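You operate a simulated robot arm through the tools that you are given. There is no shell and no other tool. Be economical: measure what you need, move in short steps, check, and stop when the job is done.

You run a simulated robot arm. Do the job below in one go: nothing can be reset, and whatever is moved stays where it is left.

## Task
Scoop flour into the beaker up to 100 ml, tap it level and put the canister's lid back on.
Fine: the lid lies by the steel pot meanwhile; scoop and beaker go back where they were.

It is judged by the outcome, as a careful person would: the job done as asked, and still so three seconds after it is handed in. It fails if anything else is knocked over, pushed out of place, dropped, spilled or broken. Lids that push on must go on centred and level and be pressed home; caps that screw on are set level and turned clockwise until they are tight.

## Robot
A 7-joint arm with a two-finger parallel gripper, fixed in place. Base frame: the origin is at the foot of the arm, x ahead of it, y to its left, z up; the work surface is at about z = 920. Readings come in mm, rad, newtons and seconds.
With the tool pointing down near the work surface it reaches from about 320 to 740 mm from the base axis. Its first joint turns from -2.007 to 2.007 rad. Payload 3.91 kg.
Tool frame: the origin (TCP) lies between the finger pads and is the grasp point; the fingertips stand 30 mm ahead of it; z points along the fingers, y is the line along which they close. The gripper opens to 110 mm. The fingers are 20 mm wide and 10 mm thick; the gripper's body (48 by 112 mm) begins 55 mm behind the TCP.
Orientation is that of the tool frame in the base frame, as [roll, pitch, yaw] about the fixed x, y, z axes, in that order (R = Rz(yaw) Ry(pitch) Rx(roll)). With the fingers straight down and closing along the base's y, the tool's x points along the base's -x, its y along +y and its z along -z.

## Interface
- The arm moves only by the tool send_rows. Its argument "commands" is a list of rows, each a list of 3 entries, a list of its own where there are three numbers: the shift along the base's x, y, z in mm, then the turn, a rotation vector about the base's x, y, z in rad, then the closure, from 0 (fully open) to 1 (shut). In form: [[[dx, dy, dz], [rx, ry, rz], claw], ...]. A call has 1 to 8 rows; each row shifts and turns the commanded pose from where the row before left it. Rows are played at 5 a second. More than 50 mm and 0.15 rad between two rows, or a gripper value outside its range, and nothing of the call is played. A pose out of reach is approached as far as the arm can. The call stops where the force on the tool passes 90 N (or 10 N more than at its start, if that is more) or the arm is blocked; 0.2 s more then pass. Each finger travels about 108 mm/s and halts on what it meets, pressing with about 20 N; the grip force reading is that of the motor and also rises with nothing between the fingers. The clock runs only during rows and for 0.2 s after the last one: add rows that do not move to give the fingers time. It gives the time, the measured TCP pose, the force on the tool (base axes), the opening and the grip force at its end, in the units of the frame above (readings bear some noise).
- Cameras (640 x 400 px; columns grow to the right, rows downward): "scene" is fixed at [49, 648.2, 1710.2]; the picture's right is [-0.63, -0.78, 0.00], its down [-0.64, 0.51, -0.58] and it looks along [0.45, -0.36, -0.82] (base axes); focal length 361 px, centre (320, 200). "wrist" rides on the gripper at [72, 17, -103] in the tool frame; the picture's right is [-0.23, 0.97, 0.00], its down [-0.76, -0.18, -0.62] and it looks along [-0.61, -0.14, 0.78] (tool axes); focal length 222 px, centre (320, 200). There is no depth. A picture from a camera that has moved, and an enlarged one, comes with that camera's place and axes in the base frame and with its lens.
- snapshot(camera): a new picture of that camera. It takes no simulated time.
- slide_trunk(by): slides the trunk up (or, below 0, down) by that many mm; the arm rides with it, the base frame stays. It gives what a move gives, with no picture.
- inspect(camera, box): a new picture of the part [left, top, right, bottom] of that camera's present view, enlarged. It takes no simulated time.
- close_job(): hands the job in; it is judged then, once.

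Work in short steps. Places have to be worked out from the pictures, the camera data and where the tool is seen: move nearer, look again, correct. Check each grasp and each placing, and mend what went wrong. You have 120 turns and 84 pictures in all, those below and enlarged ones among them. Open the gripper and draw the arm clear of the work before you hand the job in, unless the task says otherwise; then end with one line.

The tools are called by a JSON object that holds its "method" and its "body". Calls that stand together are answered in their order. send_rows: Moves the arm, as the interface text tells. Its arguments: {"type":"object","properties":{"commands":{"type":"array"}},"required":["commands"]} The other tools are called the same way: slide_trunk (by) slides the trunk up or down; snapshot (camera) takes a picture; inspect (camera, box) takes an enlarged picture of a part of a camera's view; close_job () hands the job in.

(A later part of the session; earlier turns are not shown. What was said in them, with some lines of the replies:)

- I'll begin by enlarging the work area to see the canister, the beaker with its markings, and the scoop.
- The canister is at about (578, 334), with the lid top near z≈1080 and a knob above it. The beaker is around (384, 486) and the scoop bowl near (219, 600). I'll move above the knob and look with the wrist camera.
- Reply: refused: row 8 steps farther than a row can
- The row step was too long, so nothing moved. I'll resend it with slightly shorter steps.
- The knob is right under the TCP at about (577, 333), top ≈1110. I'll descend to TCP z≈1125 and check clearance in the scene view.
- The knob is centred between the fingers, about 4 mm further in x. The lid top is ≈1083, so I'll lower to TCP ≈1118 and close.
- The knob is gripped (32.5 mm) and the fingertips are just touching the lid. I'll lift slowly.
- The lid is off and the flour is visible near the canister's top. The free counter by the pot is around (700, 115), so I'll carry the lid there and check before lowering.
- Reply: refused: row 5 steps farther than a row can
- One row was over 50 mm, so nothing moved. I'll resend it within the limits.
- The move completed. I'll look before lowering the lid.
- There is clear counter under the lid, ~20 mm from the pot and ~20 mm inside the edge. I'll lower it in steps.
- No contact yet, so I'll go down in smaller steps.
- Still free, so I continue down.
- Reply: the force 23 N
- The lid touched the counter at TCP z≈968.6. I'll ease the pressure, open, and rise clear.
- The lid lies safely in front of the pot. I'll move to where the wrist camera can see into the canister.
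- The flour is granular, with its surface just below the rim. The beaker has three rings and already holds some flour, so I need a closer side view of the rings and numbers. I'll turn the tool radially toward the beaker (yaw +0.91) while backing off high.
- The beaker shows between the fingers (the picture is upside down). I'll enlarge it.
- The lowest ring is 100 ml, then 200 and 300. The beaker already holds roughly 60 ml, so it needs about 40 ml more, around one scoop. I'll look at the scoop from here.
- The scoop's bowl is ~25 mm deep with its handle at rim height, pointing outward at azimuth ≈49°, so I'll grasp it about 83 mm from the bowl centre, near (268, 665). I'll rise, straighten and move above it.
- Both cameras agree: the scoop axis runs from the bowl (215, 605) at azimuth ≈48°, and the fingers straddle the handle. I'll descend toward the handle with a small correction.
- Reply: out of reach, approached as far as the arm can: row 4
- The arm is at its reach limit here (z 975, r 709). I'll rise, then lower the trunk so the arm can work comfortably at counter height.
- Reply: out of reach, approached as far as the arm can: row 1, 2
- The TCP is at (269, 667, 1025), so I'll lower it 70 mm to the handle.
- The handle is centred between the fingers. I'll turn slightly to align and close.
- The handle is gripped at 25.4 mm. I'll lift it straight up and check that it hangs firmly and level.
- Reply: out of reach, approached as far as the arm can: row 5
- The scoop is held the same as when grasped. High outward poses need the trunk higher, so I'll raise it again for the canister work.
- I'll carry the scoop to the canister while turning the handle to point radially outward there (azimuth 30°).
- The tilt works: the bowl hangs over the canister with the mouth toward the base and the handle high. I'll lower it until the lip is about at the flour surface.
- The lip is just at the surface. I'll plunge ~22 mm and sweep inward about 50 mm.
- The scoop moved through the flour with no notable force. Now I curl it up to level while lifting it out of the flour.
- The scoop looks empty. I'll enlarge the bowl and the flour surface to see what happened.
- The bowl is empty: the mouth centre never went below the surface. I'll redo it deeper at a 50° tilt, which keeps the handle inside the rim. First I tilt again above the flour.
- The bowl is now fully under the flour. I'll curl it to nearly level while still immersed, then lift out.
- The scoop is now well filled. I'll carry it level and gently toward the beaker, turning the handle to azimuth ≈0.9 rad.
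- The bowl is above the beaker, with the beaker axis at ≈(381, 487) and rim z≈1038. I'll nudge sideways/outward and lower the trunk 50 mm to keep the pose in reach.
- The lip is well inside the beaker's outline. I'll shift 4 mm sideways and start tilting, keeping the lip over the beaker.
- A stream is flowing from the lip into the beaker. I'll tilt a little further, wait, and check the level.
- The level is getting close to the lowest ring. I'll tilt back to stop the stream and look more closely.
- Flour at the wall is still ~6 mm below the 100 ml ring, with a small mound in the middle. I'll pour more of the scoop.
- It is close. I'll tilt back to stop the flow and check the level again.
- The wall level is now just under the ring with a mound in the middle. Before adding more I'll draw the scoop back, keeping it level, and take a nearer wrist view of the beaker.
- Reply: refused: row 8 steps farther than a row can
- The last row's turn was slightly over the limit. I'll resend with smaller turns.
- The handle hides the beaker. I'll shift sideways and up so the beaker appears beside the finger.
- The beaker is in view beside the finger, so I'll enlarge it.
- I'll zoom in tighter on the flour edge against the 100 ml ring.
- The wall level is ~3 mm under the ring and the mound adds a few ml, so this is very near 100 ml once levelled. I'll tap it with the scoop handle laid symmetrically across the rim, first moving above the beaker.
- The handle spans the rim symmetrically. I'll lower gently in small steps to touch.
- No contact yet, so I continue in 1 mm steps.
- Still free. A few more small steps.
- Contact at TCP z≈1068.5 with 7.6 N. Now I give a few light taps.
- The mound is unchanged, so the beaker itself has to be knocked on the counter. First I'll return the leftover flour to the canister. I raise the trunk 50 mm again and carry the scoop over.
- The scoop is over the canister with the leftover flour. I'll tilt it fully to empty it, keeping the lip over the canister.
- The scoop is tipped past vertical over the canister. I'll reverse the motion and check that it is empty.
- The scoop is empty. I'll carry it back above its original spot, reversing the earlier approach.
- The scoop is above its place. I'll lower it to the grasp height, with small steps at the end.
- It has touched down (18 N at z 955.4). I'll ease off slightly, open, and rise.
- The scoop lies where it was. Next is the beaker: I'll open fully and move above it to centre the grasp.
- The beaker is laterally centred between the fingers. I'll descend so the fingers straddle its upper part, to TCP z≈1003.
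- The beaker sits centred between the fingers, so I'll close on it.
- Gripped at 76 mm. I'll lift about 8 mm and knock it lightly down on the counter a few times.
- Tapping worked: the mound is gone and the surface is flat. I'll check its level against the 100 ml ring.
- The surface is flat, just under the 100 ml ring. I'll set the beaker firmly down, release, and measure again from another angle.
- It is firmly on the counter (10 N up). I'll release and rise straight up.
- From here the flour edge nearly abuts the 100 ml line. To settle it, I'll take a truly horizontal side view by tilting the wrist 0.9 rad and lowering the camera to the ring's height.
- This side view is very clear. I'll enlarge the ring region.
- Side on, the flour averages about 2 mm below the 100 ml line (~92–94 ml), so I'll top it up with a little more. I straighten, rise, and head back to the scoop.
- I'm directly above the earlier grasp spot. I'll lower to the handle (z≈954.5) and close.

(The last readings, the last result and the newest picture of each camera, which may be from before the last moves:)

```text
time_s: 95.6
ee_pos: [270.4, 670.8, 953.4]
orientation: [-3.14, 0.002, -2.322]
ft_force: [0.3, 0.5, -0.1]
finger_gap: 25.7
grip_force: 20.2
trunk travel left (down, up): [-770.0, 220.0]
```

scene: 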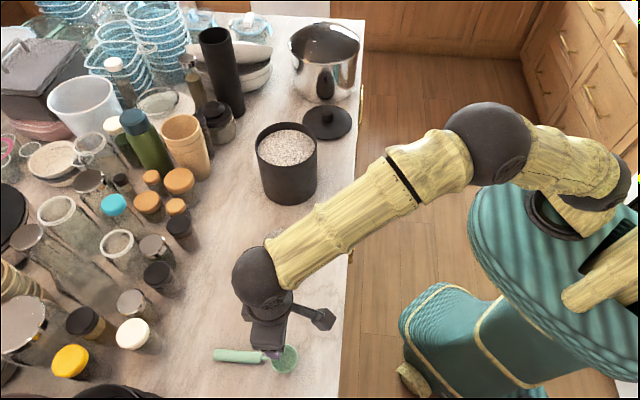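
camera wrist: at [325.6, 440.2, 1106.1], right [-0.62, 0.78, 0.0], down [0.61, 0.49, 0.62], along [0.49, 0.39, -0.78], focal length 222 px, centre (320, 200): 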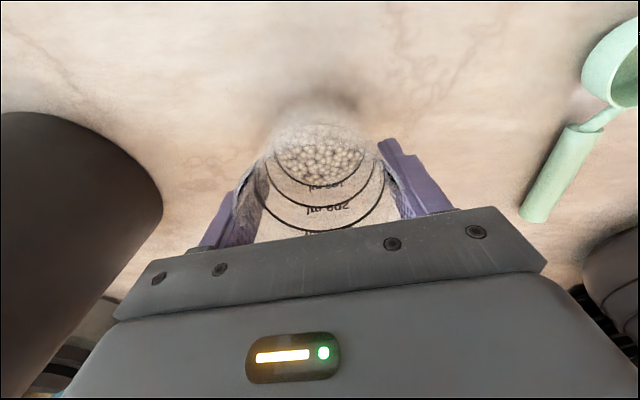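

The grasp matches the first one (25.7 mm). I'll lift, then raise the trunk 130 mm.

{"method": "send_rows", "body": {"commands": [[[0, 0, 5], [0, 0, 0], 1], [[0, 0, 25], [0, 0, 0], 1], [[0, 0, 40], [0, 0, 0], 1], [[0, 0, 0], [0, 0, 0], 1]]}}

{"method": "slide_trunk", "body": {"by": 130}}

{"method": "send_rows", "body": {"commands": [[[28, -26, 6], [0, 0, -0.0248], 1], [[28, -26, 6], [0, 0, -0.0248], 1], [[28, -26, 6], [0, 0, -0.0248], 1], [[28, -26, 6], [0, 0, -0.0248], 1], [[28, -26, 6], [0, 0, -0.0248], 1], [[28, -26, 6], [0, 0, -0.0248], 1]]}}

{"method": "send_rows", "body": {"commands": [[[28, -26, 0], [0, 0, -0.0248], 1], [[28, -26, 0], [0, 0, -0.0248], 1], [[28, -26, 0], [0, 0, -0.0248], 1], [[28, -26, 0], [0, 0, -0.0248], 1], [[28, -26, 0], [0, 0, -0.0248], 1], [[28, -26, 0], [0, 0, -0.0248], 1], [[0, 0, 0], [0, 0, 0], 1]]}}

```text
time_s: 96.6
ee_pos: [270.7, 670.2, 1025.4]
orientation: [-3.141, 0.001, -2.322]
ft_force: [-0.4, 0.6, -0.8]
finger_gap: 25.7
grip_force: 19.6
trunk travel left (down, up): [-770.0, 220.0]
```

```text
time_s: 98.2
ee_pos: [269.8, 670.4, 1154.6]
orientation: [-3.141, 0.001, -2.32]
ft_force: [0.4, 0.1, -1.0]
finger_gap: 25.8
grip_force: 20.1
trunk travel left (down, up): [-900.0, 90.0]
```

```text
time_s: 99.6
ee_pos: [466.2, 564.9, 1196.7]
orientation: [3.141, -0.001, -2.471]
ft_force: [-0.6, -0.5, -0.6]
finger_gap: 25.6
grip_force: 20.1
out of reach, approached as far as the arm can: row 1, 2, 3, 4, 5, 6
trunk travel left (down, up): [-900.0, 90.0]
```

```text
time_s: 101.2
ee_pos: [624.6, 406.4, 1196.3]
orientation: [-3.141, 0.002, -2.62]
ft_force: [-0.9, 0.3, -0.3]
finger_gap: 25.8
grip_force: 20.2
out of reach, approached as far as the arm can: row 1, 6
trunk travel left (down, up): [-900.0, 90.0]
```

The arm ran along its reach limit and ended ~48 mm off in y. I'll correct it to the earlier pre-dig point above the canister.

{"method": "send_rows", "body": {"commands": [[[-2, -16, 0], [0, 0, 0], 1], [[-2, -16, 0], [0, 0, 0], 1], [[-1, -16, 0], [0, 0, 0], 1], [[0, 0, -20], [0, 0, 0], 1], [[0, 0, 0], [0, 0, 0], 1]]}}

```text
time_s: 102.4
ee_pos: [647.1, 377.2, 1179.2]
orientation: [3.141, -0.001, -2.62]
ft_force: [0.2, 0.2, 0.3]
finger_gap: 25.6
grip_force: 20.2
out of reach, approached as far as the arm can: row 1, 2, 3
trunk travel left (down, up): [-900.0, 90.0]
```

I'm still at the outer reach limit (r≈749). I'll pull straight inward and read where it settles.

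{"method": "send_rows", "body": {"commands": [[[-13, -8, 0], [0, 0, 0], 1], [[-13, -8, 0], [0, 0, 0], 1], [[0, 0, 0], [0, 0, 0], 1]]}}

```text
time_s: 103.2
ee_pos: [648.5, 375.8, 1179.3]
orientation: [3.141, -0.001, -2.621]
ft_force: [-0.4, 0.6, -0.8]
finger_gap: 25.8
grip_force: 20.1
out of reach, approached as far as the arm can: row 1, 2
trunk travel left (down, up): [-900.0, 90.0]
```

The command is still beyond reach, so I'll keep pulling inward in steps until it responds.

{"method": "send_rows", "body": {"commands": [[[-13, -8, 0], [0, 0, 0], 1], [[-13, -8, 0], [0, 0, 0], 1], [[-13, -8, 0], [0, 0, 0], 1], [[0, 0, 0], [0, 0, 0], 1]]}}

```text
time_s: 104.2
ee_pos: [647.8, 376.7, 1179.5]
orientation: [3.14, -0.001, -2.62]
ft_force: [0.8, -0.1, -0.8]
finger_gap: 25.7
grip_force: 20.1
out of reach, approached as far as the arm can: row 1, 2, 3
trunk travel left (down, up): [-900.0, 90.0]
```

The arm appears fully stretched, where the inward command can't be solved. Tilting the tool outward brings the wrist inward, so I'll try that.

{"method": "send_rows", "body": {"commands": [[[0, 0, 5], [0.0727, -0.126, 0], 1], [[0, 0, 5], [0.0727, -0.126, 0], 1], [[-5, -3, 0], [0.0727, -0.126, 0], 1], [[0, 0, 0], [0, 0, 0], 1]]}}

```text
time_s: 105.2
ee_pos: [719.6, 425.0, 1200.7]
orientation: [3.141, 0.439, -2.62]
ft_force: [0.1, 0.5, -0.1]
finger_gap: 25.8
grip_force: 20.0
out of reach, approached as far as the arm can: row 1, 2, 3
trunk travel left (down, up): [-900.0, 90.0]
```

The command sits well beyond reach, so I must pull it in further. Three larger inward rows, then read.

{"method": "send_rows", "body": {"commands": [[[-35, -20, 0], [0, 0, 0], 1], [[-35, -20, 0], [0, 0, 0], 1], [[0, 0, 0], [0, 0, 0], 1]]}}

{"method": "snapshot", "body": {"camera": "scene"}}

```text
time_s: 106.0
ee_pos: [717.3, 428.0, 1207.6]
orientation: [3.141, 0.436, -2.62]
ft_force: [-0.2, -0.5, -0.7]
finger_gap: 25.7
grip_force: 20.2
out of reach, approached as far as the arm can: row 1, 2
trunk travel left (down, up): [-900.0, 90.0]
```

```text
15 pictures are left
```

scene: 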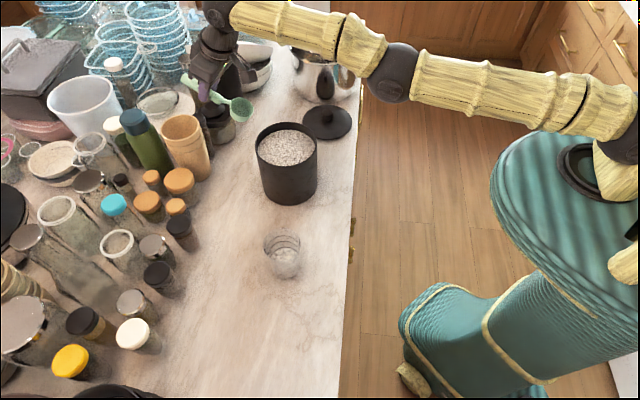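

The arm is stuck at a straight-elbow singularity rather than out of range. I'll go high where everything is clear, then come down a little, which should bend the elbow again.

{"method": "send_rows", "body": {"commands": [[[0, 0, 40], [0, 0, 0], 1], [[0, 0, 40], [0, 0, 0], 1], [[0, 0, 40], [0, 0, 0], 1], [[0, 0, 40], [0, 0, 0], 1], [[0, 0, 0], [0, 0, 0], 1]]}}

```text
time_s: 107.2
ee_pos: [693.6, 411.4, 1346.8]
orientation: [3.141, 0.435, -2.62]
ft_force: [0.8, 1.0, -0.4]
finger_gap: 25.7
grip_force: 20.3
out of reach, approached as far as the arm can: row 1, 2, 3, 4
trunk travel left (down, up): [-900.0, 90.0]
```

z follows (1347) while the radius stays stretched. Now I lower by 60 mm to see if the elbow bends.

{"method": "send_rows", "body": {"commands": [[[0, 0, -30], [0, 0, 0], 1], [[0, 0, -30], [0, 0, 0], 1], [[0, 0, 0], [0, 0, 0], 1]]}}

```text
time_s: 108.0
ee_pos: [693.3, 410.8, 1288.5]
orientation: [-3.14, 0.438, -2.619]
ft_force: [0.0, 0.4, -0.6]
finger_gap: 25.6
grip_force: 19.6
trunk travel left (down, up): [-900.0, 90.0]
```

It is back within reach. I'll move inward and tilt to the earlier pre-dig orientation, staying high.

{"method": "send_rows", "body": {"commands": [[[-20, -14, 0], [0.0727, -0.126, 0], 1], [[-20, -14, 0], [0.0727, -0.126, 0], 1], [[-22, -14, -10], [0.0727, -0.126, 0], 1], [[-22, -15, -20], [0, 0, 0], 1], [[0, 0, -30], [0, 0, 0], 1], [[0, 0, -30], [0, 0, 0], 1], [[0, 0, 0], [0, 0, 0], 1]]}}

```text
time_s: 109.6
ee_pos: [609.5, 353.5, 1198.5]
orientation: [3.141, 0.875, -2.619]
ft_force: [0.1, -0.1, -0.6]
finger_gap: 25.7
grip_force: 19.6
trunk travel left (down, up): [-900.0, 90.0]
```

Tracking is exact again. I'll repeat the plunge and sweep that worked before.

{"method": "send_rows", "body": {"commands": [[[0, 0.5, -35], [0, 0, 0], 1], [[0, 0, -28], [0, 0, 0], 1], [[0, 0, -12], [0, 0, 0], 1], [[0, 0, -9], [0, 0, 0], 1], [[-3, -2, -5], [0, 0, 0], 1], [[-6, -3.5, -3], [0, 0, 0], 1], [[-6, -3.5, 0], [0, 0, 0], 1], [[-6, -3.5, 0], [0, 0, 0], 1]]}}

{"method": "send_rows", "body": {"commands": [[[7.1, 4.1, -2], [-0.0747, 0.1294, 0], 1], [[7.4, 4.3, 4], [-0.0747, 0.1294, 0], 1], [[6.2, 3.6, 7], [-0.0747, 0.1294, 0], 1], [[4.7, 2.7, 10], [-0.0747, 0.1294, 0], 1], [[3.2, 1.9, 10], [-0.0747, 0.1294, 0], 1], [[1.5, 0.9, 14], [-0.063, 0.109, 0], 1], [[0, 0, 0], [0, 0, 0], 1]]}}

{"method": "inspect", "body": {"camera": "scene", "box": [230, 80, 350, 200]}}

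```text
time_s: 111.4
ee_pos: [588.3, 341.9, 1106.3]
orientation: [3.141, 0.875, -2.621]
ft_force: [0.1, -0.7, -1.1]
finger_gap: 25.7
grip_force: 20.3
trunk travel left (down, up): [-900.0, 90.0]
```

```text
time_s: 113.0
ee_pos: [617.7, 358.6, 1149.2]
orientation: [-3.141, 0.002, -2.619]
ft_force: [-0.3, 0.6, -1.6]
finger_gap: 25.8
grip_force: 19.9
trunk travel left (down, up): [-900.0, 90.0]
```

```text
3.33 times, centred on (290, 140) of scene
camera zoom: at [49.0, 648.2, 1710.2], right [-0.63, -0.78, 0.0], down [-0.64, 0.51, -0.58], along [0.45, -0.36, -0.82], focal length 1203 px, centre (420, 400)
```

zoom: 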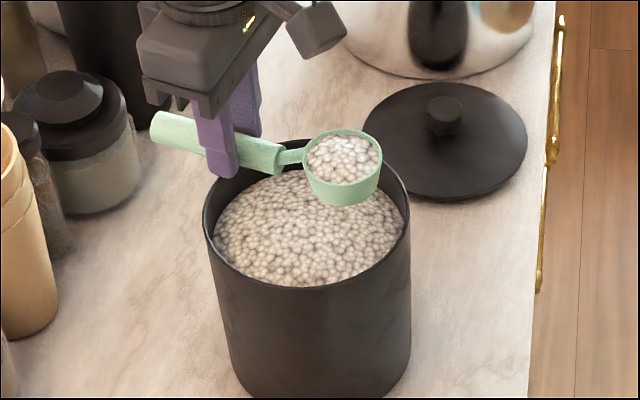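

Full again. I'll carry it level to the beaker exactly as before, lower the trunk 50 mm and bring the bowl down to the pouring height.

{"method": "send_rows", "body": {"commands": [[[0, 0, 10], [0, 0, 0], 1], [[-8, 8, 5], [0, 0, 0.01], 1], [[-15, 16, 5], [0, 0, 0.035], 1], [[-16, 17, 0], [0, 0, 0.035], 1], [[-16, 17, 0], [0, 0, 0.035], 1], [[-16, 17, 0], [0, 0, 0.035], 1], [[-16, 17, 0], [0, 0, 0.035], 1], [[-16, 17, 0], [0, 0, 0.035], 1]]}}

{"method": "send_rows", "body": {"commands": [[[-16, 17, 0], [0, 0, 0.035], 1], [[-16, 17, 0], [0, 0, 0.035], 1], [[-16, 17, 0], [0, 0, 0.035], 1], [[-16, 17, 0], [0, 0, 0.035], 1], [[-14, 15, 0], [0, 0, 0.017], 1], [[-4, 8, 0], [0, 0, 0], 1], [[4, -1, 0], [0, 0, 0], 1], [[3, -1, 0], [0, 0, 0], 1]]}}

{"method": "slide_trunk", "body": {"by": -50}}

```text
time_s: 114.8
ee_pos: [513.4, 469.1, 1168.2]
orientation: [-3.14, 0.001, -2.4]
ft_force: [-0.4, -0.2, -1.2]
finger_gap: 25.8
grip_force: 19.8
trunk travel left (down, up): [-900.0, 90.0]
```

```text
time_s: 116.6
ee_pos: [439.7, 556.8, 1168.5]
orientation: [3.141, 0.002, -2.24]
ft_force: [0.4, 0.1, -1.0]
finger_gap: 25.6
grip_force: 19.8
trunk travel left (down, up): [-900.0, 90.0]
```

```text
time_s: 117.5
ee_pos: [439.4, 558.1, 1119.3]
orientation: [3.14, 0.002, -2.241]
ft_force: [0.5, -0.3, -0.2]
finger_gap: 25.4
grip_force: 20.0
trunk travel left (down, up): [-850.0, 140.0]
```

Position matches the earlier pour start. I'll lower 40 mm, tilt briefly to about 43°, and come straight back to pour only a little.

{"method": "send_rows", "body": {"commands": [[[0.6, -0.6, -15], [0, 0, 0], 1], [[0, 0, -15], [0, 0, 0], 1], [[0, 0, -11], [0, 0, 0], 1], [[0.9, 1.2, 12.6], [0.1176, -0.0932, 0], 1], [[-0.6, -0.7, 10.1], [0.1176, -0.0932, 0], 1], [[-2, -2.6, 11.2], [0.1176, -0.0932, 0], 1], [[-4, -5, 10], [0.1176, -0.0932, 0], 1], [[-5.9, -7.4, 6.4], [0.1176, -0.0932, 0], 1]]}}

{"method": "send_rows", "body": {"commands": [[[5.9, 7.4, -6.4], [-0.1176, 0.0932, 0], 1], [[4, 5, -10], [-0.1176, 0.0932, 0], 1], [[2, 2.6, -11.2], [-0.1176, 0.0932, 0], 1], [[0.6, 0.7, -10.1], [-0.1176, 0.0932, 0], 1], [[-0.9, -1.2, -12.6], [-0.1176, 0.0932, 0], 1], [[0, 0, 0], [0, 0, 0], 1]]}}

{"method": "inspect", "body": {"camera": "scene", "box": [250, 220, 310, 285]}}

```text
time_s: 119.3
ee_pos: [429.0, 540.7, 1129.6]
orientation: [3.141, 0.753, -2.242]
ft_force: [0.2, 0.3, -1.3]
finger_gap: 25.9
grip_force: 20.0
trunk travel left (down, up): [-850.0, 140.0]
```

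```text
time_s: 120.7
ee_pos: [438.6, 556.1, 1078.8]
orientation: [-3.141, 0.002, -2.241]
ft_force: [0.3, -0.6, -0.9]
finger_gap: 25.6
grip_force: 20.0
trunk travel left (down, up): [-850.0, 140.0]
```

```text
6.15 times, centred on (280, 252) of scene
camera zoom: at [49.0, 648.2, 1710.2], right [-0.63, -0.78, 0.0], down [-0.64, 0.51, -0.58], along [0.45, -0.36, -0.82], focal length 2221 px, centre (566, -123)
```

zoom: 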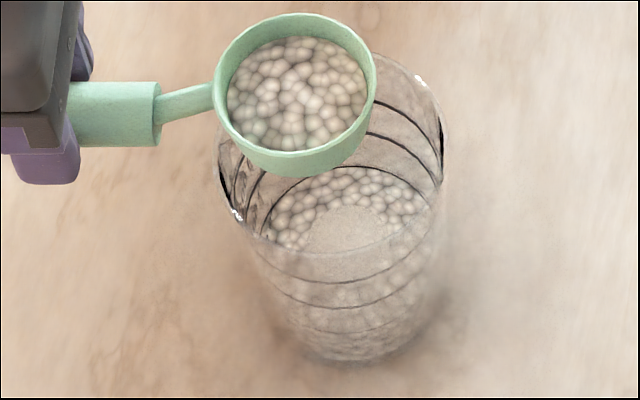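

A small mound of roughly 8–10 ml was added and the scoop is still mostly full. I'll take the rest back to the canister: lift, raise the trunk, and move over.

{"method": "send_rows", "body": {"commands": [[[0, 0, 15], [0, 0, 0], 1], [[0, 0, 25], [0, 0, 0], 1], [[0, 0, 0], [0, 0, 0], 1]]}}

{"method": "slide_trunk", "body": {"by": 50}}

{"method": "send_rows", "body": {"commands": [[[10, -15, 0], [0, 0, -0.02], 1], [[24, -26, 0], [0, 0, -0.051], 1], [[24, -26, 0], [0, 0, -0.051], 1], [[24, -26, 0], [0, 0, -0.051], 1], [[24, -26, 0], [0, 0, -0.051], 1], [[25, -26, 0], [0, 0, -0.051], 1], [[25, -26, 0], [0, 0, -0.051], 1], [[24, -26, 0], [0, 0, -0.051], 1]]}}

```text
time_s: 121.5
ee_pos: [440.4, 556.4, 1118.1]
orientation: [3.141, 0.001, -2.242]
ft_force: [-1.1, -0.2, -0.9]
finger_gap: 25.7
grip_force: 20.3
trunk travel left (down, up): [-850.0, 140.0]
```

```text
time_s: 122.4
ee_pos: [439.4, 557.3, 1169.8]
orientation: [-3.142, 0.002, -2.242]
ft_force: [1.0, 0.2, -0.9]
finger_gap: 26.0
grip_force: 20.5
trunk travel left (down, up): [-900.0, 90.0]
```

```text
time_s: 124.2
ee_pos: [621.8, 358.2, 1168.0]
orientation: [3.139, 0.0, -2.62]
ft_force: [0.7, -0.2, -1.2]
finger_gap: 25.6
grip_force: 19.7
trunk travel left (down, up): [-900.0, 90.0]
```

The scoop is over the canister at the same pose as before, so I'll repeat the full tip-out.

{"method": "send_rows", "body": {"commands": [[[0.8, 0.5, 2], [0.0747, -0.129, 0], 1], [[0, 0, 5], [0.0747, -0.129, 0], 1], [[-1.6, -0.9, 5.3], [0.0747, -0.129, 0], 1], [[-2.9, -1.7, 5.2], [0.0747, -0.129, 0], 1], [[-4.2, -2.4, 5], [0.0747, -0.129, 0], 1], [[-5.3, -3, 5.8], [0.0747, -0.129, 0], 1], [[-7.9, -4.5, 5.2], [0.0747, -0.129, 0], 1], [[-10.3, -6, 4], [0.0747, -0.129, 0], 1]]}}

{"method": "send_rows", "body": {"commands": [[[-10.6, -6.1, 2.7], [0.0747, -0.129, 0], 1], [[-11, -6.3, 0.7], [0.0747, -0.129, 0], 1], [[-10.9, -6.3, -1.4], [0.0747, -0.129, 0], 1], [[-10.5, -6, -3], [0.0747, -0.129, 0], 1], [[0, 0, 0], [0, 0, 0], 1], [[0, 0, 0], [0, 0, 0], 1], [[0, 0, 0], [0, 0, 0], 1], [[0, 0, 0], [0, 0, 0], 1]]}}

{"method": "send_rows", "body": {"commands": [[[10.5, 6, 3], [-0.0747, 0.129, 0], 1], [[10.9, 6.3, 1.4], [-0.0747, 0.129, 0], 1], [[11, 6.3, -0.7], [-0.0747, 0.129, 0], 1], [[10.6, 6.1, -2.7], [-0.0747, 0.129, 0], 1], [[10.3, 6, -4], [-0.0747, 0.129, 0], 1], [[7.9, 4.5, -5], [-0.0747, 0.129, 0], 1], [[5.3, 3, 0], [-0.0747, 0.129, 0], 1], [[4.2, 2.4, 0], [-0.0747, 0.129, 0], 1]]}}

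{"method": "send_rows", "body": {"commands": [[[2.9, 1.7, 0], [-0.0747, 0.129, 0], 1], [[1.6, 0.9, 0], [-0.0747, 0.129, 0], 1], [[0, 0, 0], [-0.0747, 0.129, 0], 1], [[0, 0, 0], [-0.0747, 0.129, 0], 1], [[0, 0, 0], [0, 0, 0], 1]]}}

{"method": "inspect", "body": {"camera": "scene", "box": [230, 60, 350, 200]}}

```text
time_s: 126.0
ee_pos: [588.7, 340.6, 1205.7]
orientation: [3.139, 1.195, -2.622]
ft_force: [0.1, -0.4, -0.8]
finger_gap: 25.6
grip_force: 20.0
trunk travel left (down, up): [-900.0, 90.0]
```

```text
time_s: 127.8
ee_pos: [546.6, 317.1, 1205.6]
orientation: [0.008, 1.352, 0.533]
ft_force: [0.1, -0.6, 0.0]
finger_gap: 25.8
grip_force: 20.1
trunk travel left (down, up): [-900.0, 90.0]
```

```text
time_s: 129.6
ee_pos: [617.7, 357.6, 1197.5]
orientation: [3.139, 0.596, -2.619]
ft_force: [0.0, -0.1, -1.3]
finger_gap: 25.6
grip_force: 20.8
trunk travel left (down, up): [-900.0, 90.0]
```

```text
time_s: 130.8
ee_pos: [621.1, 359.3, 1197.5]
orientation: [-3.141, 0.001, -2.618]
ft_force: [-0.5, -0.1, -0.2]
finger_gap: 25.8
grip_force: 20.5
trunk travel left (down, up): [-900.0, 90.0]
```

```text
2.86 times, centred on (290, 130) of scene
camera zoom: at [49.0, 648.2, 1710.2], right [-0.63, -0.78, 0.0], down [-0.64, 0.51, -0.58], along [0.45, -0.36, -0.82], focal length 1031 px, centre (406, 400)
```

zoom: 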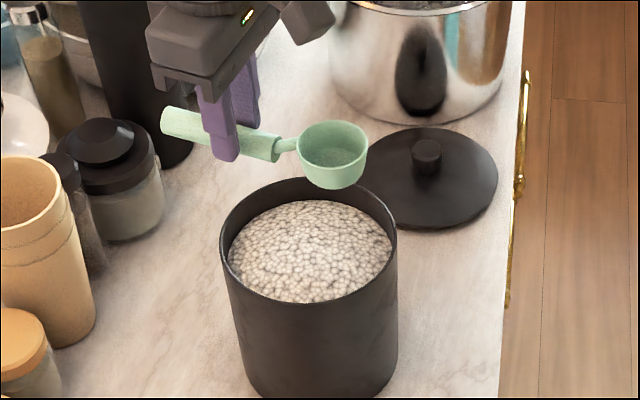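

The scoop is empty. I'll carry it back above its place the same way as before.

{"method": "send_rows", "body": {"commands": [[[-29, 26, 0], [0, 0, 0.0248], 1], [[-29, 26, 0], [0, 0, 0.0248], 1], [[-29, 26, 0], [0, 0, 0.0248], 1], [[-29, 26, 0], [0, 0, 0.0248], 1], [[-29, 26, 0], [0, 0, 0.0248], 1], [[-29, 26, 0], [0, 0, 0.0248], 1]]}}

{"method": "send_rows", "body": {"commands": [[[-29, 26, -5], [0, 0, 0.0248], 1], [[-29, 26, -8], [0, 0, 0.0248], 1], [[-29, 26, -8], [0, 0, 0.0248], 1], [[-30, 26, -8], [0, 0, 0.0248], 1], [[-30, 25, -8], [0, 0, 0.0248], 1], [[-30, 25, -7], [0, 0, 0.0242], 1], [[0, 0, 0], [0, 0, 0], 1]]}}

{"method": "slide_trunk", "body": {"by": -130}}

```text
time_s: 132.2
ee_pos: [446.5, 517.4, 1196.4]
orientation: [3.139, 0.002, -2.471]
ft_force: [-0.4, 0.6, 0.1]
finger_gap: 25.6
grip_force: 19.7
trunk travel left (down, up): [-900.0, 90.0]
```

```text
time_s: 133.8
ee_pos: [270.2, 667.9, 1153.9]
orientation: [3.142, 0.001, -2.321]
ft_force: [0.4, -0.7, -0.9]
finger_gap: 25.6
grip_force: 19.9
trunk travel left (down, up): [-900.0, 90.0]
```

```text
time_s: 135.4
ee_pos: [270.6, 667.9, 1023.6]
orientation: [3.141, 0.003, -2.321]
ft_force: [0.2, -0.3, -0.5]
finger_gap: 25.8
grip_force: 20.2
trunk travel left (down, up): [-770.0, 220.0]
```

I'm above its place at z≈1024. I'll lower it, with fine steps at the end.

{"method": "send_rows", "body": {"commands": [[[-0.5, 1, -30], [0, 0, 0], 1], [[0, 0, -25], [0, 0, 0], 1], [[0, 0, -9], [0, 0, 0], 1], [[0, 0, -3], [0, 0, 0], 1], [[0, 0, -2], [0, 0, 0], 1], [[0, 0, 0], [0, 0, 0], 1]]}}

```text
time_s: 136.8
ee_pos: [270.7, 669.7, 956.9]
orientation: [3.139, 0.007, -2.321]
ft_force: [0.6, 3.3, 18.3]
finger_gap: 26.0
grip_force: 20.2
trunk travel left (down, up): [-770.0, 220.0]
```

The scoop is resting on the counter. I'll release it, rise, and move back above the beaker with the fingers open.

{"method": "send_rows", "body": {"commands": [[[0, 0, 1.5], [0, 0, 0], 1], [[0, 0, 0], [0, 0, 0], 0.7], [[0, 0, 0], [0, 0, 0], 0.5], [[0, 0, 0], [0, 0, 0], 0.5], [[0, 0, 30], [0, 0, 0], 0.5], [[0, 0, 40], [0, 0, 0], 0.5], [[-15, -35, 30], [0, 0, 0], 0.5], [[-15, -40, 20], [0, 0, 0], 0.3]]}}

{"method": "send_rows", "body": {"commands": [[[0, 0, 45], [0, 0, 0], 0], [[0, 0, 40], [0, 0, 0], 0], [[29, -21, 10], [0, 0, 0.02], 0], [[29, -21, 0], [0, 0, 0.02], 0], [[29, -22, 0], [0, 0, 0.02], 0], [[29, -22, 0], [0, 0, 0.02], 0], [[29, -22, 0], [0, 0, 0], 0], [[0, 0, -20], [0, 0, 0], 0]]}}

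{"method": "snapshot", "body": {"camera": "wrist"}}

```text
time_s: 138.6
ee_pos: [240.5, 593.8, 1077.0]
orientation: [3.14, 0.006, -2.322]
ft_force: [-0.1, 0.3, 1.1]
finger_gap: 77.3
grip_force: 0.2
trunk travel left (down, up): [-770.0, 220.0]
```

```text
time_s: 140.4
ee_pos: [384.8, 488.2, 1151.4]
orientation: [3.141, 0.001, -2.241]
ft_force: [0.3, 0.1, 0.8]
finger_gap: 110.3
grip_force: 0.1
trunk travel left (down, up): [-770.0, 220.0]
```

```text
11 pictures are left
camera wrist: at [325.6, 442.5, 1254.0], right [-0.62, 0.78, 0.0], down [0.61, 0.49, 0.62], along [0.49, 0.39, -0.78], focal length 222 px, centre (320, 200)
```

wrist: 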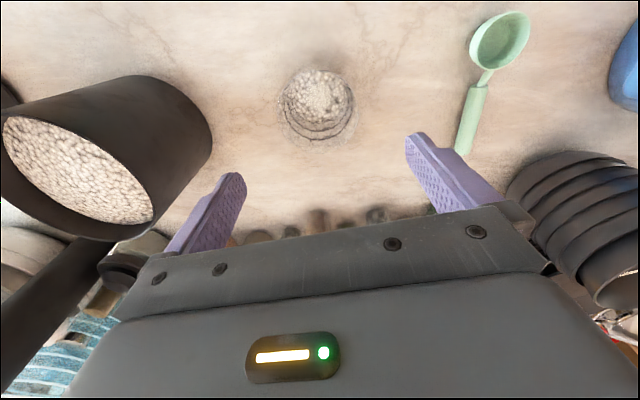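

The scoop lies as before and the beaker is centred. I'll descend and grip it at the same height.

{"method": "send_rows", "body": {"commands": [[[-0.5, -1, -45], [0, 0, 0], 0], [[0, 0, -40], [0, 0, 0], 0], [[0, 0, -30], [0, 0, 0], 0], [[0, 0, -20], [0, 0, 0], 0], [[0, 0, -12], [0, 0, 0], 0.2], [[0, 0, 0], [0, 0, 0], 0.3], [[0, 0, 0], [0, 0, 0], 0.7], [[0, 0, 0], [0, 0, 0], 0.7]]}}

{"method": "send_rows", "body": {"commands": [[[0, 0, 8], [0, 0, 0], 0.7], [[0, 0, -8], [0, 0, 0], 0.7], [[0, 0, 8], [0, 0, 0], 0.7], [[0, 0, -8], [0, 0, 0], 0.7], [[0, 0, 8], [0, 0, 0], 0.7], [[0, 0, -8], [0, 0, 0], 0.7], [[0, 0, -1], [0, 0, 0], 0.7], [[0, 0, 0], [0, 0, 0], 0.7]]}}

{"method": "inspect", "body": {"camera": "wrist", "box": [265, 105, 375, 215]}}

```text
time_s: 142.2
ee_pos: [385.0, 486.4, 1003.6]
orientation: [-3.141, 0.002, -2.241]
ft_force: [-1.1, -0.5, -0.5]
finger_gap: 76.1
grip_force: 19.9
trunk travel left (down, up): [-770.0, 220.0]
```

```text
time_s: 144.0
ee_pos: [383.7, 486.3, 1002.9]
orientation: [3.142, 0.001, -2.24]
ft_force: [0.2, -0.1, -0.8]
finger_gap: 75.6
grip_force: 20.2
trunk travel left (down, up): [-770.0, 220.0]
```

```text
3.64 times, centred on (320, 160) of wrist
camera zoom: at [325.8, 440.3, 1106.0], right [-0.62, 0.78, 0.0], down [0.61, 0.49, 0.62], along [0.49, 0.39, -0.78], focal length 808 px, centre (320, 346)
```

zoom: 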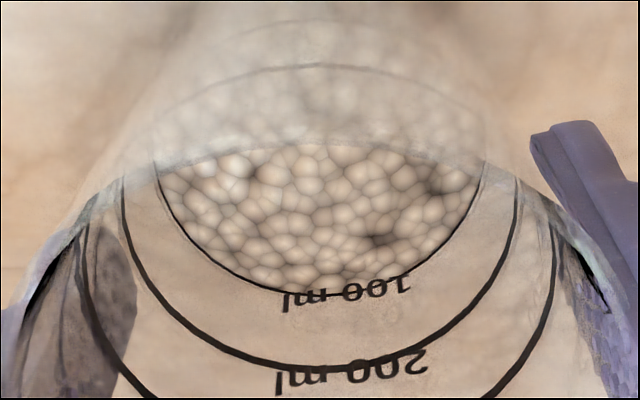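

The surface is flat and exactly meets the 100 ml line now. I'll set the beaker down firmly and check contact.

{"method": "send_rows", "body": {"commands": [[[0, 0, -1], [0, 0, 0], 0.7], [[0, 0, 0], [0, 0, 0], 0.7]]}}

```text
time_s: 144.6
ee_pos: [384.0, 486.1, 1002.7]
orientation: [-3.142, 0.005, -2.241]
ft_force: [-0.1, 0.7, 7.0]
finger_gap: 75.7
grip_force: 20.1
trunk travel left (down, up): [-770.0, 220.0]
```

It's firmly down (7 N). I'll release, rise, and raise the trunk back to the height used for the lid.

{"method": "send_rows", "body": {"commands": [[[0, 0, 1], [0, 0, 0], 0.6], [[0, 0, 0], [0, 0, 0], 0.2], [[0, 0, 0], [0, 0, 0], 0], [[0, 0, 0], [0, 0, 0], 0], [[0, 0, 40], [0, 0, 0], 0], [[0, 0, 45], [0, 0, 0], 0], [[0, 0, 45], [0, 0, 0], 0], [[0, 0, 0], [0, 0, 0], 0]]}}

{"method": "slide_trunk", "body": {"by": 130}}

{"method": "send_rows", "body": {"commands": [[[28, -33, 0], [0, 0, -0.13], 0], [[28, -33, 0], [0, 0, -0.13], 0], [[28, -33, 0], [0, 0, -0.13], 0], [[28, -33, 0], [0, 0, -0.13], 0], [[28, -33, 0], [0, 0, -0.13], 0.3], [[28, -33, 0], [0, 0, -0.13], 0.4]]}}

{"method": "send_rows", "body": {"commands": [[[28, -33, 0], [0, 0, -0.12], 0.4], [[28, -33, -10], [0, 0, 0], 0.4], [[28, -33, -10], [0, 0, 0], 0.4], [[28, -33, -10], [0, 0, 0], 0.4], [[34, -35, -10], [0, 0, 0], 0.4], [[0, 0, -40], [0, 0, 0], 0.4], [[0, 0, -40], [0, 0, 0], 0.4], [[0, 0, 0], [0, 0, 0], 0.4]]}}

{"method": "snapshot", "body": {"camera": "wrist"}}

```text
time_s: 146.4
ee_pos: [383.6, 486.2, 1133.1]
orientation: [-3.142, 0.001, -2.241]
ft_force: [0.5, -0.2, -0.9]
finger_gap: 110.1
grip_force: 0.1
trunk travel left (down, up): [-770.0, 220.0]
```

```text
time_s: 148.0
ee_pos: [382.9, 486.1, 1263.4]
orientation: [-3.141, 0.002, -2.241]
ft_force: [0.3, 0.1, -0.6]
finger_gap: 110.0
grip_force: 0.0
trunk travel left (down, up): [-900.0, 90.0]
```

```text
time_s: 149.4
ee_pos: [552.3, 286.9, 1262.7]
orientation: [-3.14, 0.001, -3.024]
ft_force: [-0.7, 0.0, 0.1]
finger_gap: 66.0
grip_force: 0.0
trunk travel left (down, up): [-900.0, 90.0]
```

```text
time_s: 151.2
ee_pos: [698.4, 122.4, 1143.8]
orientation: [-3.141, 0.005, 3.142]
ft_force: [-0.4, 0.5, -1.0]
finger_gap: 66.0
grip_force: 0.1
trunk travel left (down, up): [-900.0, 90.0]
```

```text
9 pictures are left
camera wrist: at [624.9, 139.7, 1247.6], right [0.23, 0.97, 0.0], down [0.76, -0.18, 0.63], along [0.61, -0.14, -0.78], focal length 222 px, centre (320, 200)
```

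wrist: 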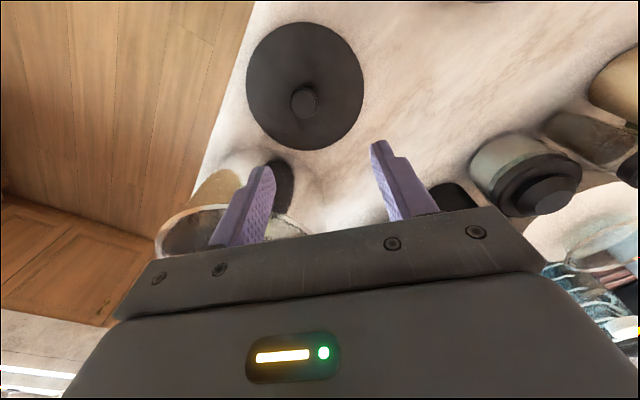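

The knob appears at about (694, 105), slightly off from my release reading. I'll shift, descend part way, and look again.

{"method": "send_rows", "body": {"commands": [[[-4, -17, -30], [0, 0, 0], 0.4], [[0, 0, -40], [0, 0, 0], 0.4], [[0, 0, -40], [0, 0, 0], 0.4], [[0, 0, -25], [0, 0, 0], 0.4], [[0, 0, 0], [0, 0, 0], 0.4]]}}

{"method": "snapshot", "body": {"camera": "wrist"}}

```text
time_s: 152.4
ee_pos: [695.5, 103.2, 1008.2]
orientation: [-3.141, 0.002, -3.141]
ft_force: [-0.4, 0.3, -0.2]
finger_gap: 66.0
grip_force: 0.1
trunk travel left (down, up): [-900.0, 90.0]
```

```text
8 pictures are left
camera wrist: at [621.9, 121.5, 1111.1], right [0.23, 0.97, 0.0], down [0.76, -0.18, 0.62], along [0.61, -0.14, -0.78], focal length 222 px, centre (320, 200)
```

wrist: 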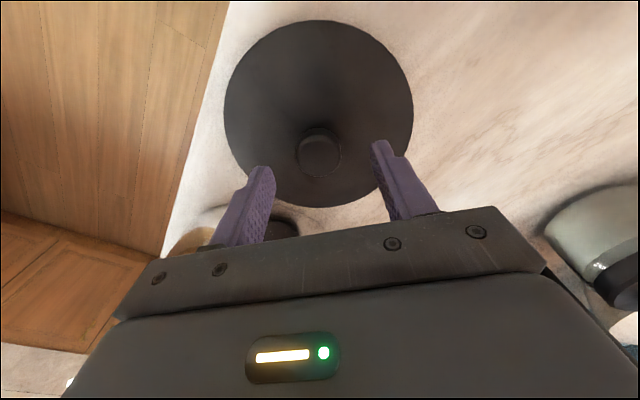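

The knob is right under the TCP. I'll lower to z≈969.5 and close.

{"method": "send_rows", "body": {"commands": [[[0.5, 0.5, -25], [0, 0, 0], 0.4], [[0, 0, -12], [0, 0, 0], 0.4], [[0, 0, -2], [0, 0, 0], 0.5], [[0, 0, 0], [0, 0, 0], 0.8], [[0, 0, 0], [0, 0, 0], 1], [[0, 0, 0], [0, 0, 0], 1]]}}

```text
time_s: 153.8
ee_pos: [694.5, 104.0, 969.3]
orientation: [3.14, 0.002, -3.141]
ft_force: [0.4, 0.1, 1.2]
finger_gap: 32.4
grip_force: 20.4
trunk travel left (down, up): [-900.0, 90.0]
```

The knob is gripped (32.4 mm). I'll lift straight up to clear, then carry the lid over the canister.

{"method": "send_rows", "body": {"commands": [[[0, 0, 15], [0, 0, 0], 1], [[0, 0, 40], [0, 0, 0], 1], [[0, 0, 45], [0, 0, 0], 1], [[0, 0, 45], [0, 0, 0], 1], [[0, 0, 45], [0, 0, 0], 1], [[0, 0, 35], [0, 0, 0], 1], [[-12, 24, 15], [0, 0, 0], 1], [[-18, 36, 10], [0, 0, 0], 1]]}}

{"method": "send_rows", "body": {"commands": [[[-20, 40, 0], [0, 0, 0], 1], [[-20, 40, 0], [0, 0, 0], 1], [[-20, 40, 0], [0, 0, 0], 1], [[-20, 36, 0], [0, 0, 0], 1], [[-7, 14, 0], [0, 0, 0], 1], [[0, 0, 0], [0, 0, 0], 1]]}}

{"method": "inspect", "body": {"camera": "scene", "box": [220, 50, 360, 210]}}

```text
time_s: 155.6
ee_pos: [663.0, 165.2, 1220.6]
orientation: [-3.139, 0.003, -3.141]
ft_force: [0.2, -0.2, -1.4]
finger_gap: 32.4
grip_force: 20.0
trunk travel left (down, up): [-900.0, 90.0]
```

```text
time_s: 157.0
ee_pos: [577.8, 333.6, 1220.2]
orientation: [-3.14, 0.0, -3.141]
ft_force: [-0.4, -1.1, -0.8]
finger_gap: 32.3
grip_force: 20.4
trunk travel left (down, up): [-900.0, 90.0]
```

```text
2.50 times, centred on (290, 130) of scene
camera zoom: at [49.0, 648.2, 1710.2], right [-0.63, -0.78, 0.0], down [-0.64, 0.51, -0.58], along [0.45, -0.36, -0.82], focal length 902 px, centre (395, 375)
```

zoom: 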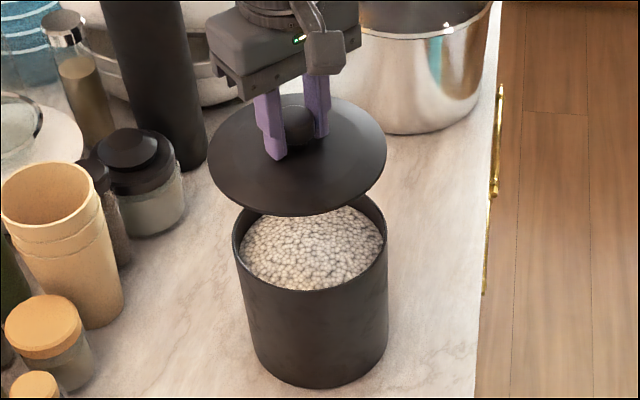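

The lid is over the canister. I'll compare the grip with the first-lift wrist picture to ensure centring.

{"method": "snapshot", "body": {"camera": "wrist"}}

```text
6 pictures are left
camera wrist: at [504.1, 352.1, 1322.1], right [0.23, 0.97, 0.0], down [0.76, -0.18, 0.62], along [0.61, -0.14, -0.78], focal length 222 px, centre (320, 200)
```

wrist: 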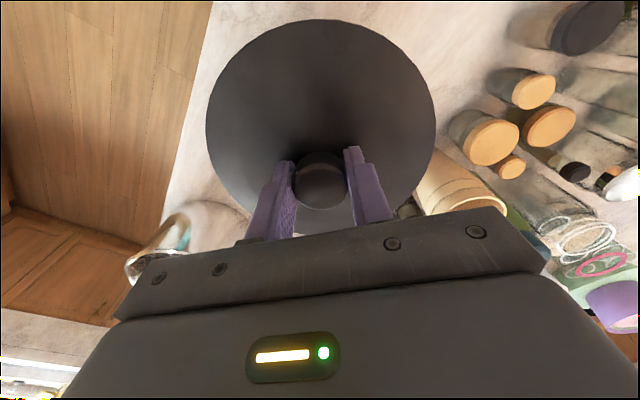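

The lid sits ~2–3 mm further in x within the grip than at first lift. I'll shift −2.5 mm to compensate and lower to just above the rim.

{"method": "send_rows", "body": {"commands": [[[-2.5, 0, -25], [0, 0, 0], 1], [[0, 0, -25], [0, 0, 0], 1], [[0, 0, -20], [0, 0, 0], 1], [[0, 0, -7], [0, 0, 0], 1], [[0, 0, -3], [0, 0, 0], 1], [[0, 0, 0], [0, 0, 0], 1]]}}

```text
time_s: 158.4
ee_pos: [574.5, 335.3, 1138.7]
orientation: [-3.14, 0.002, -3.141]
ft_force: [-0.1, -0.4, -0.1]
finger_gap: 32.6
grip_force: 20.3
trunk travel left (down, up): [-900.0, 90.0]
```

No contact at z 1138.7. I continue down in small steps.

{"method": "send_rows", "body": {"commands": [[[0.5, -1, -3], [0, 0, 0], 1], [[0, 0, -3], [0, 0, 0], 1], [[0, 0, -3], [0, 0, 0], 1], [[0, 0, -2], [0, 0, 0], 1], [[0, 0, 0], [0, 0, 0], 1]]}}

```text
time_s: 159.6
ee_pos: [575.4, 333.3, 1129.1]
orientation: [3.141, 0.001, -3.141]
ft_force: [-0.3, -1.0, -0.8]
finger_gap: 32.4
grip_force: 20.2
trunk travel left (down, up): [-900.0, 90.0]
```

Still free at 1129, so the plug is entering the rim. I continue down.

{"method": "send_rows", "body": {"commands": [[[0, 0, -2], [0, 0, 0], 1], [[0, 0, -2], [0, 0, 0], 1], [[0, 0, -2], [0, 0, 0], 1], [[0, 0, -1], [0, 0, 0], 1], [[0, 0, 0], [0, 0, 0], 1]]}}

```text
time_s: 160.8
ee_pos: [576.1, 332.8, 1122.1]
orientation: [-3.141, 0.002, -3.14]
ft_force: [-0.4, 0.4, -0.5]
finger_gap: 32.4
grip_force: 19.8
trunk travel left (down, up): [-900.0, 90.0]
```

Free at 1122. A few more millimetres until it seats and presses.

{"method": "send_rows", "body": {"commands": [[[0, 0, -1.5], [0, 0, 0], 1], [[0, 0, -1.5], [0, 0, 0], 1], [[0, 0, -1.5], [0, 0, 0], 1], [[0, 0, 0], [0, 0, 0], 1]]}}

{"method": "inspect", "body": {"camera": "scene", "box": [230, 90, 340, 210]}}

```text
time_s: 161.8
ee_pos: [575.0, 332.1, 1120.3]
orientation: [3.137, 0.007, -3.141]
ft_force: [3.1, 1.7, 24.4]
finger_gap: 32.7
grip_force: 20.7
trunk travel left (down, up): [-900.0, 90.0]
```

```text
3.33 times, centred on (285, 150) of scene
camera zoom: at [49.0, 648.2, 1710.2], right [-0.63, -0.78, 0.0], down [-0.64, 0.51, -0.58], along [0.45, -0.36, -0.82], focal length 1203 px, centre (437, 367)
```

zoom: 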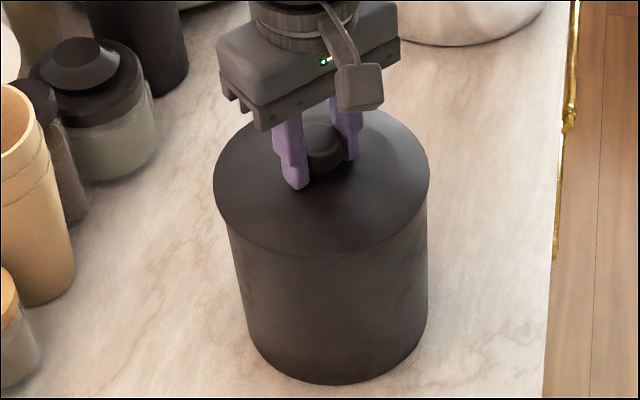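

The lid is seated, level and centred as at the start (z 1120, 24 N). I'll press it home a bit more firmly.

{"method": "send_rows", "body": {"commands": [[[0, 0, -2], [0, 0, 0], 1], [[0, 0, -2], [0, 0, 0], 1], [[0, 0, 0], [0, 0, 0], 1]]}}

```text
time_s: 162.6
ee_pos: [575.0, 332.2, 1118.5]
orientation: [3.135, 0.013, 3.142]
ft_force: [5.7, 2.7, 48.4]
finger_gap: 32.7
grip_force: 19.9
trunk travel left (down, up): [-900.0, 90.0]
```

Pressed with 48 N and it no longer yields. I'll ease off, open, and rise clear.

{"method": "send_rows", "body": {"commands": [[[0, 0, 3], [0, 0, 0], 1], [[0, 0, 3], [0, 0, 0], 1], [[0, 0, 0], [0, 0, 0], 0.6], [[0, 0, 0], [0, 0, 0], 0.4], [[0, 0, 0], [0, 0, 0], 0.3], [[0, 0, 30], [0, 0, 0], 0.3], [[0, 0, 45], [0, 0, 0], 0.3], [[0, 0, 45], [0, 0, 0], 0.3]]}}

{"method": "send_rows", "body": {"commands": [[[-35, 10, 20], [0, 0, 0], 0.3], [[-40, 10, 20], [0, 0, 0], 0.2], [[-40, 10, 20], [0, 0, 0], 0.1], [[-40, 10, 0], [0, 0, 0], 0], [[-40, 10, 0], [0, 0, 0], 0], [[-40, 5, 0], [0, 0, 0], 0], [[-40, 0, 0], [0, 0, 0], 0], [[0, 0, 0], [0, 0, 0], 0]]}}

{"method": "snapshot", "body": {"camera": "scene"}}

{"method": "inspect", "body": {"camera": "scene", "box": [230, 90, 340, 210]}}

```text
time_s: 164.4
ee_pos: [576.0, 332.8, 1238.3]
orientation: [3.141, 0.002, 3.14]
ft_force: [0.1, 0.2, 0.4]
finger_gap: 76.9
grip_force: 0.0
trunk travel left (down, up): [-900.0, 90.0]
```

```text
time_s: 166.2
ee_pos: [300.9, 389.7, 1296.9]
orientation: [-3.14, 0.002, -3.14]
ft_force: [0.3, -0.7, -1.1]
finger_gap: 110.1
grip_force: 0.0
trunk travel left (down, up): [-900.0, 90.0]
```

```text
4 pictures are left
```

scene: 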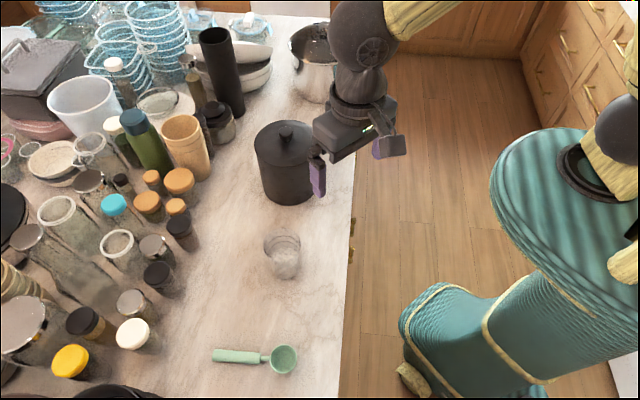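

```text
3.33 times, centred on (285, 150) of scene
camera zoom: at [49.0, 648.2, 1710.2], right [-0.63, -0.78, 0.0], down [-0.64, 0.51, -0.58], along [0.45, -0.36, -0.82], focal length 1203 px, centre (437, 367)
```

zoom: 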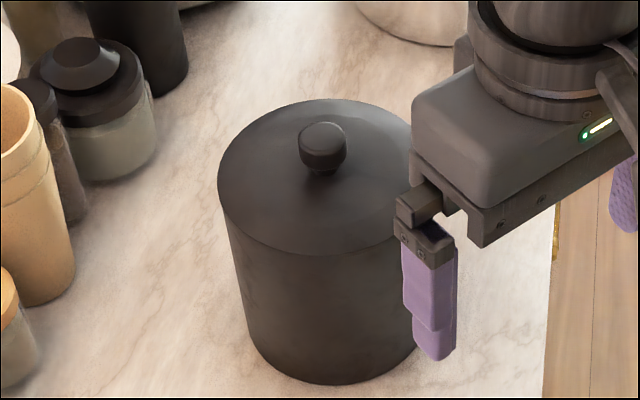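

The lid is seated, scoop and beaker are back in place, and the gripper is open and clear of the work. I'm handing in the job.

{"method": "close_job", "body": {}}

```text
The job is handed in.
```

The beaker is filled to the 100 ml line and tapped level. The canister's lid is pressed back on, the beaker is back in its place, and the scoop is within about 6 mm of where it was.
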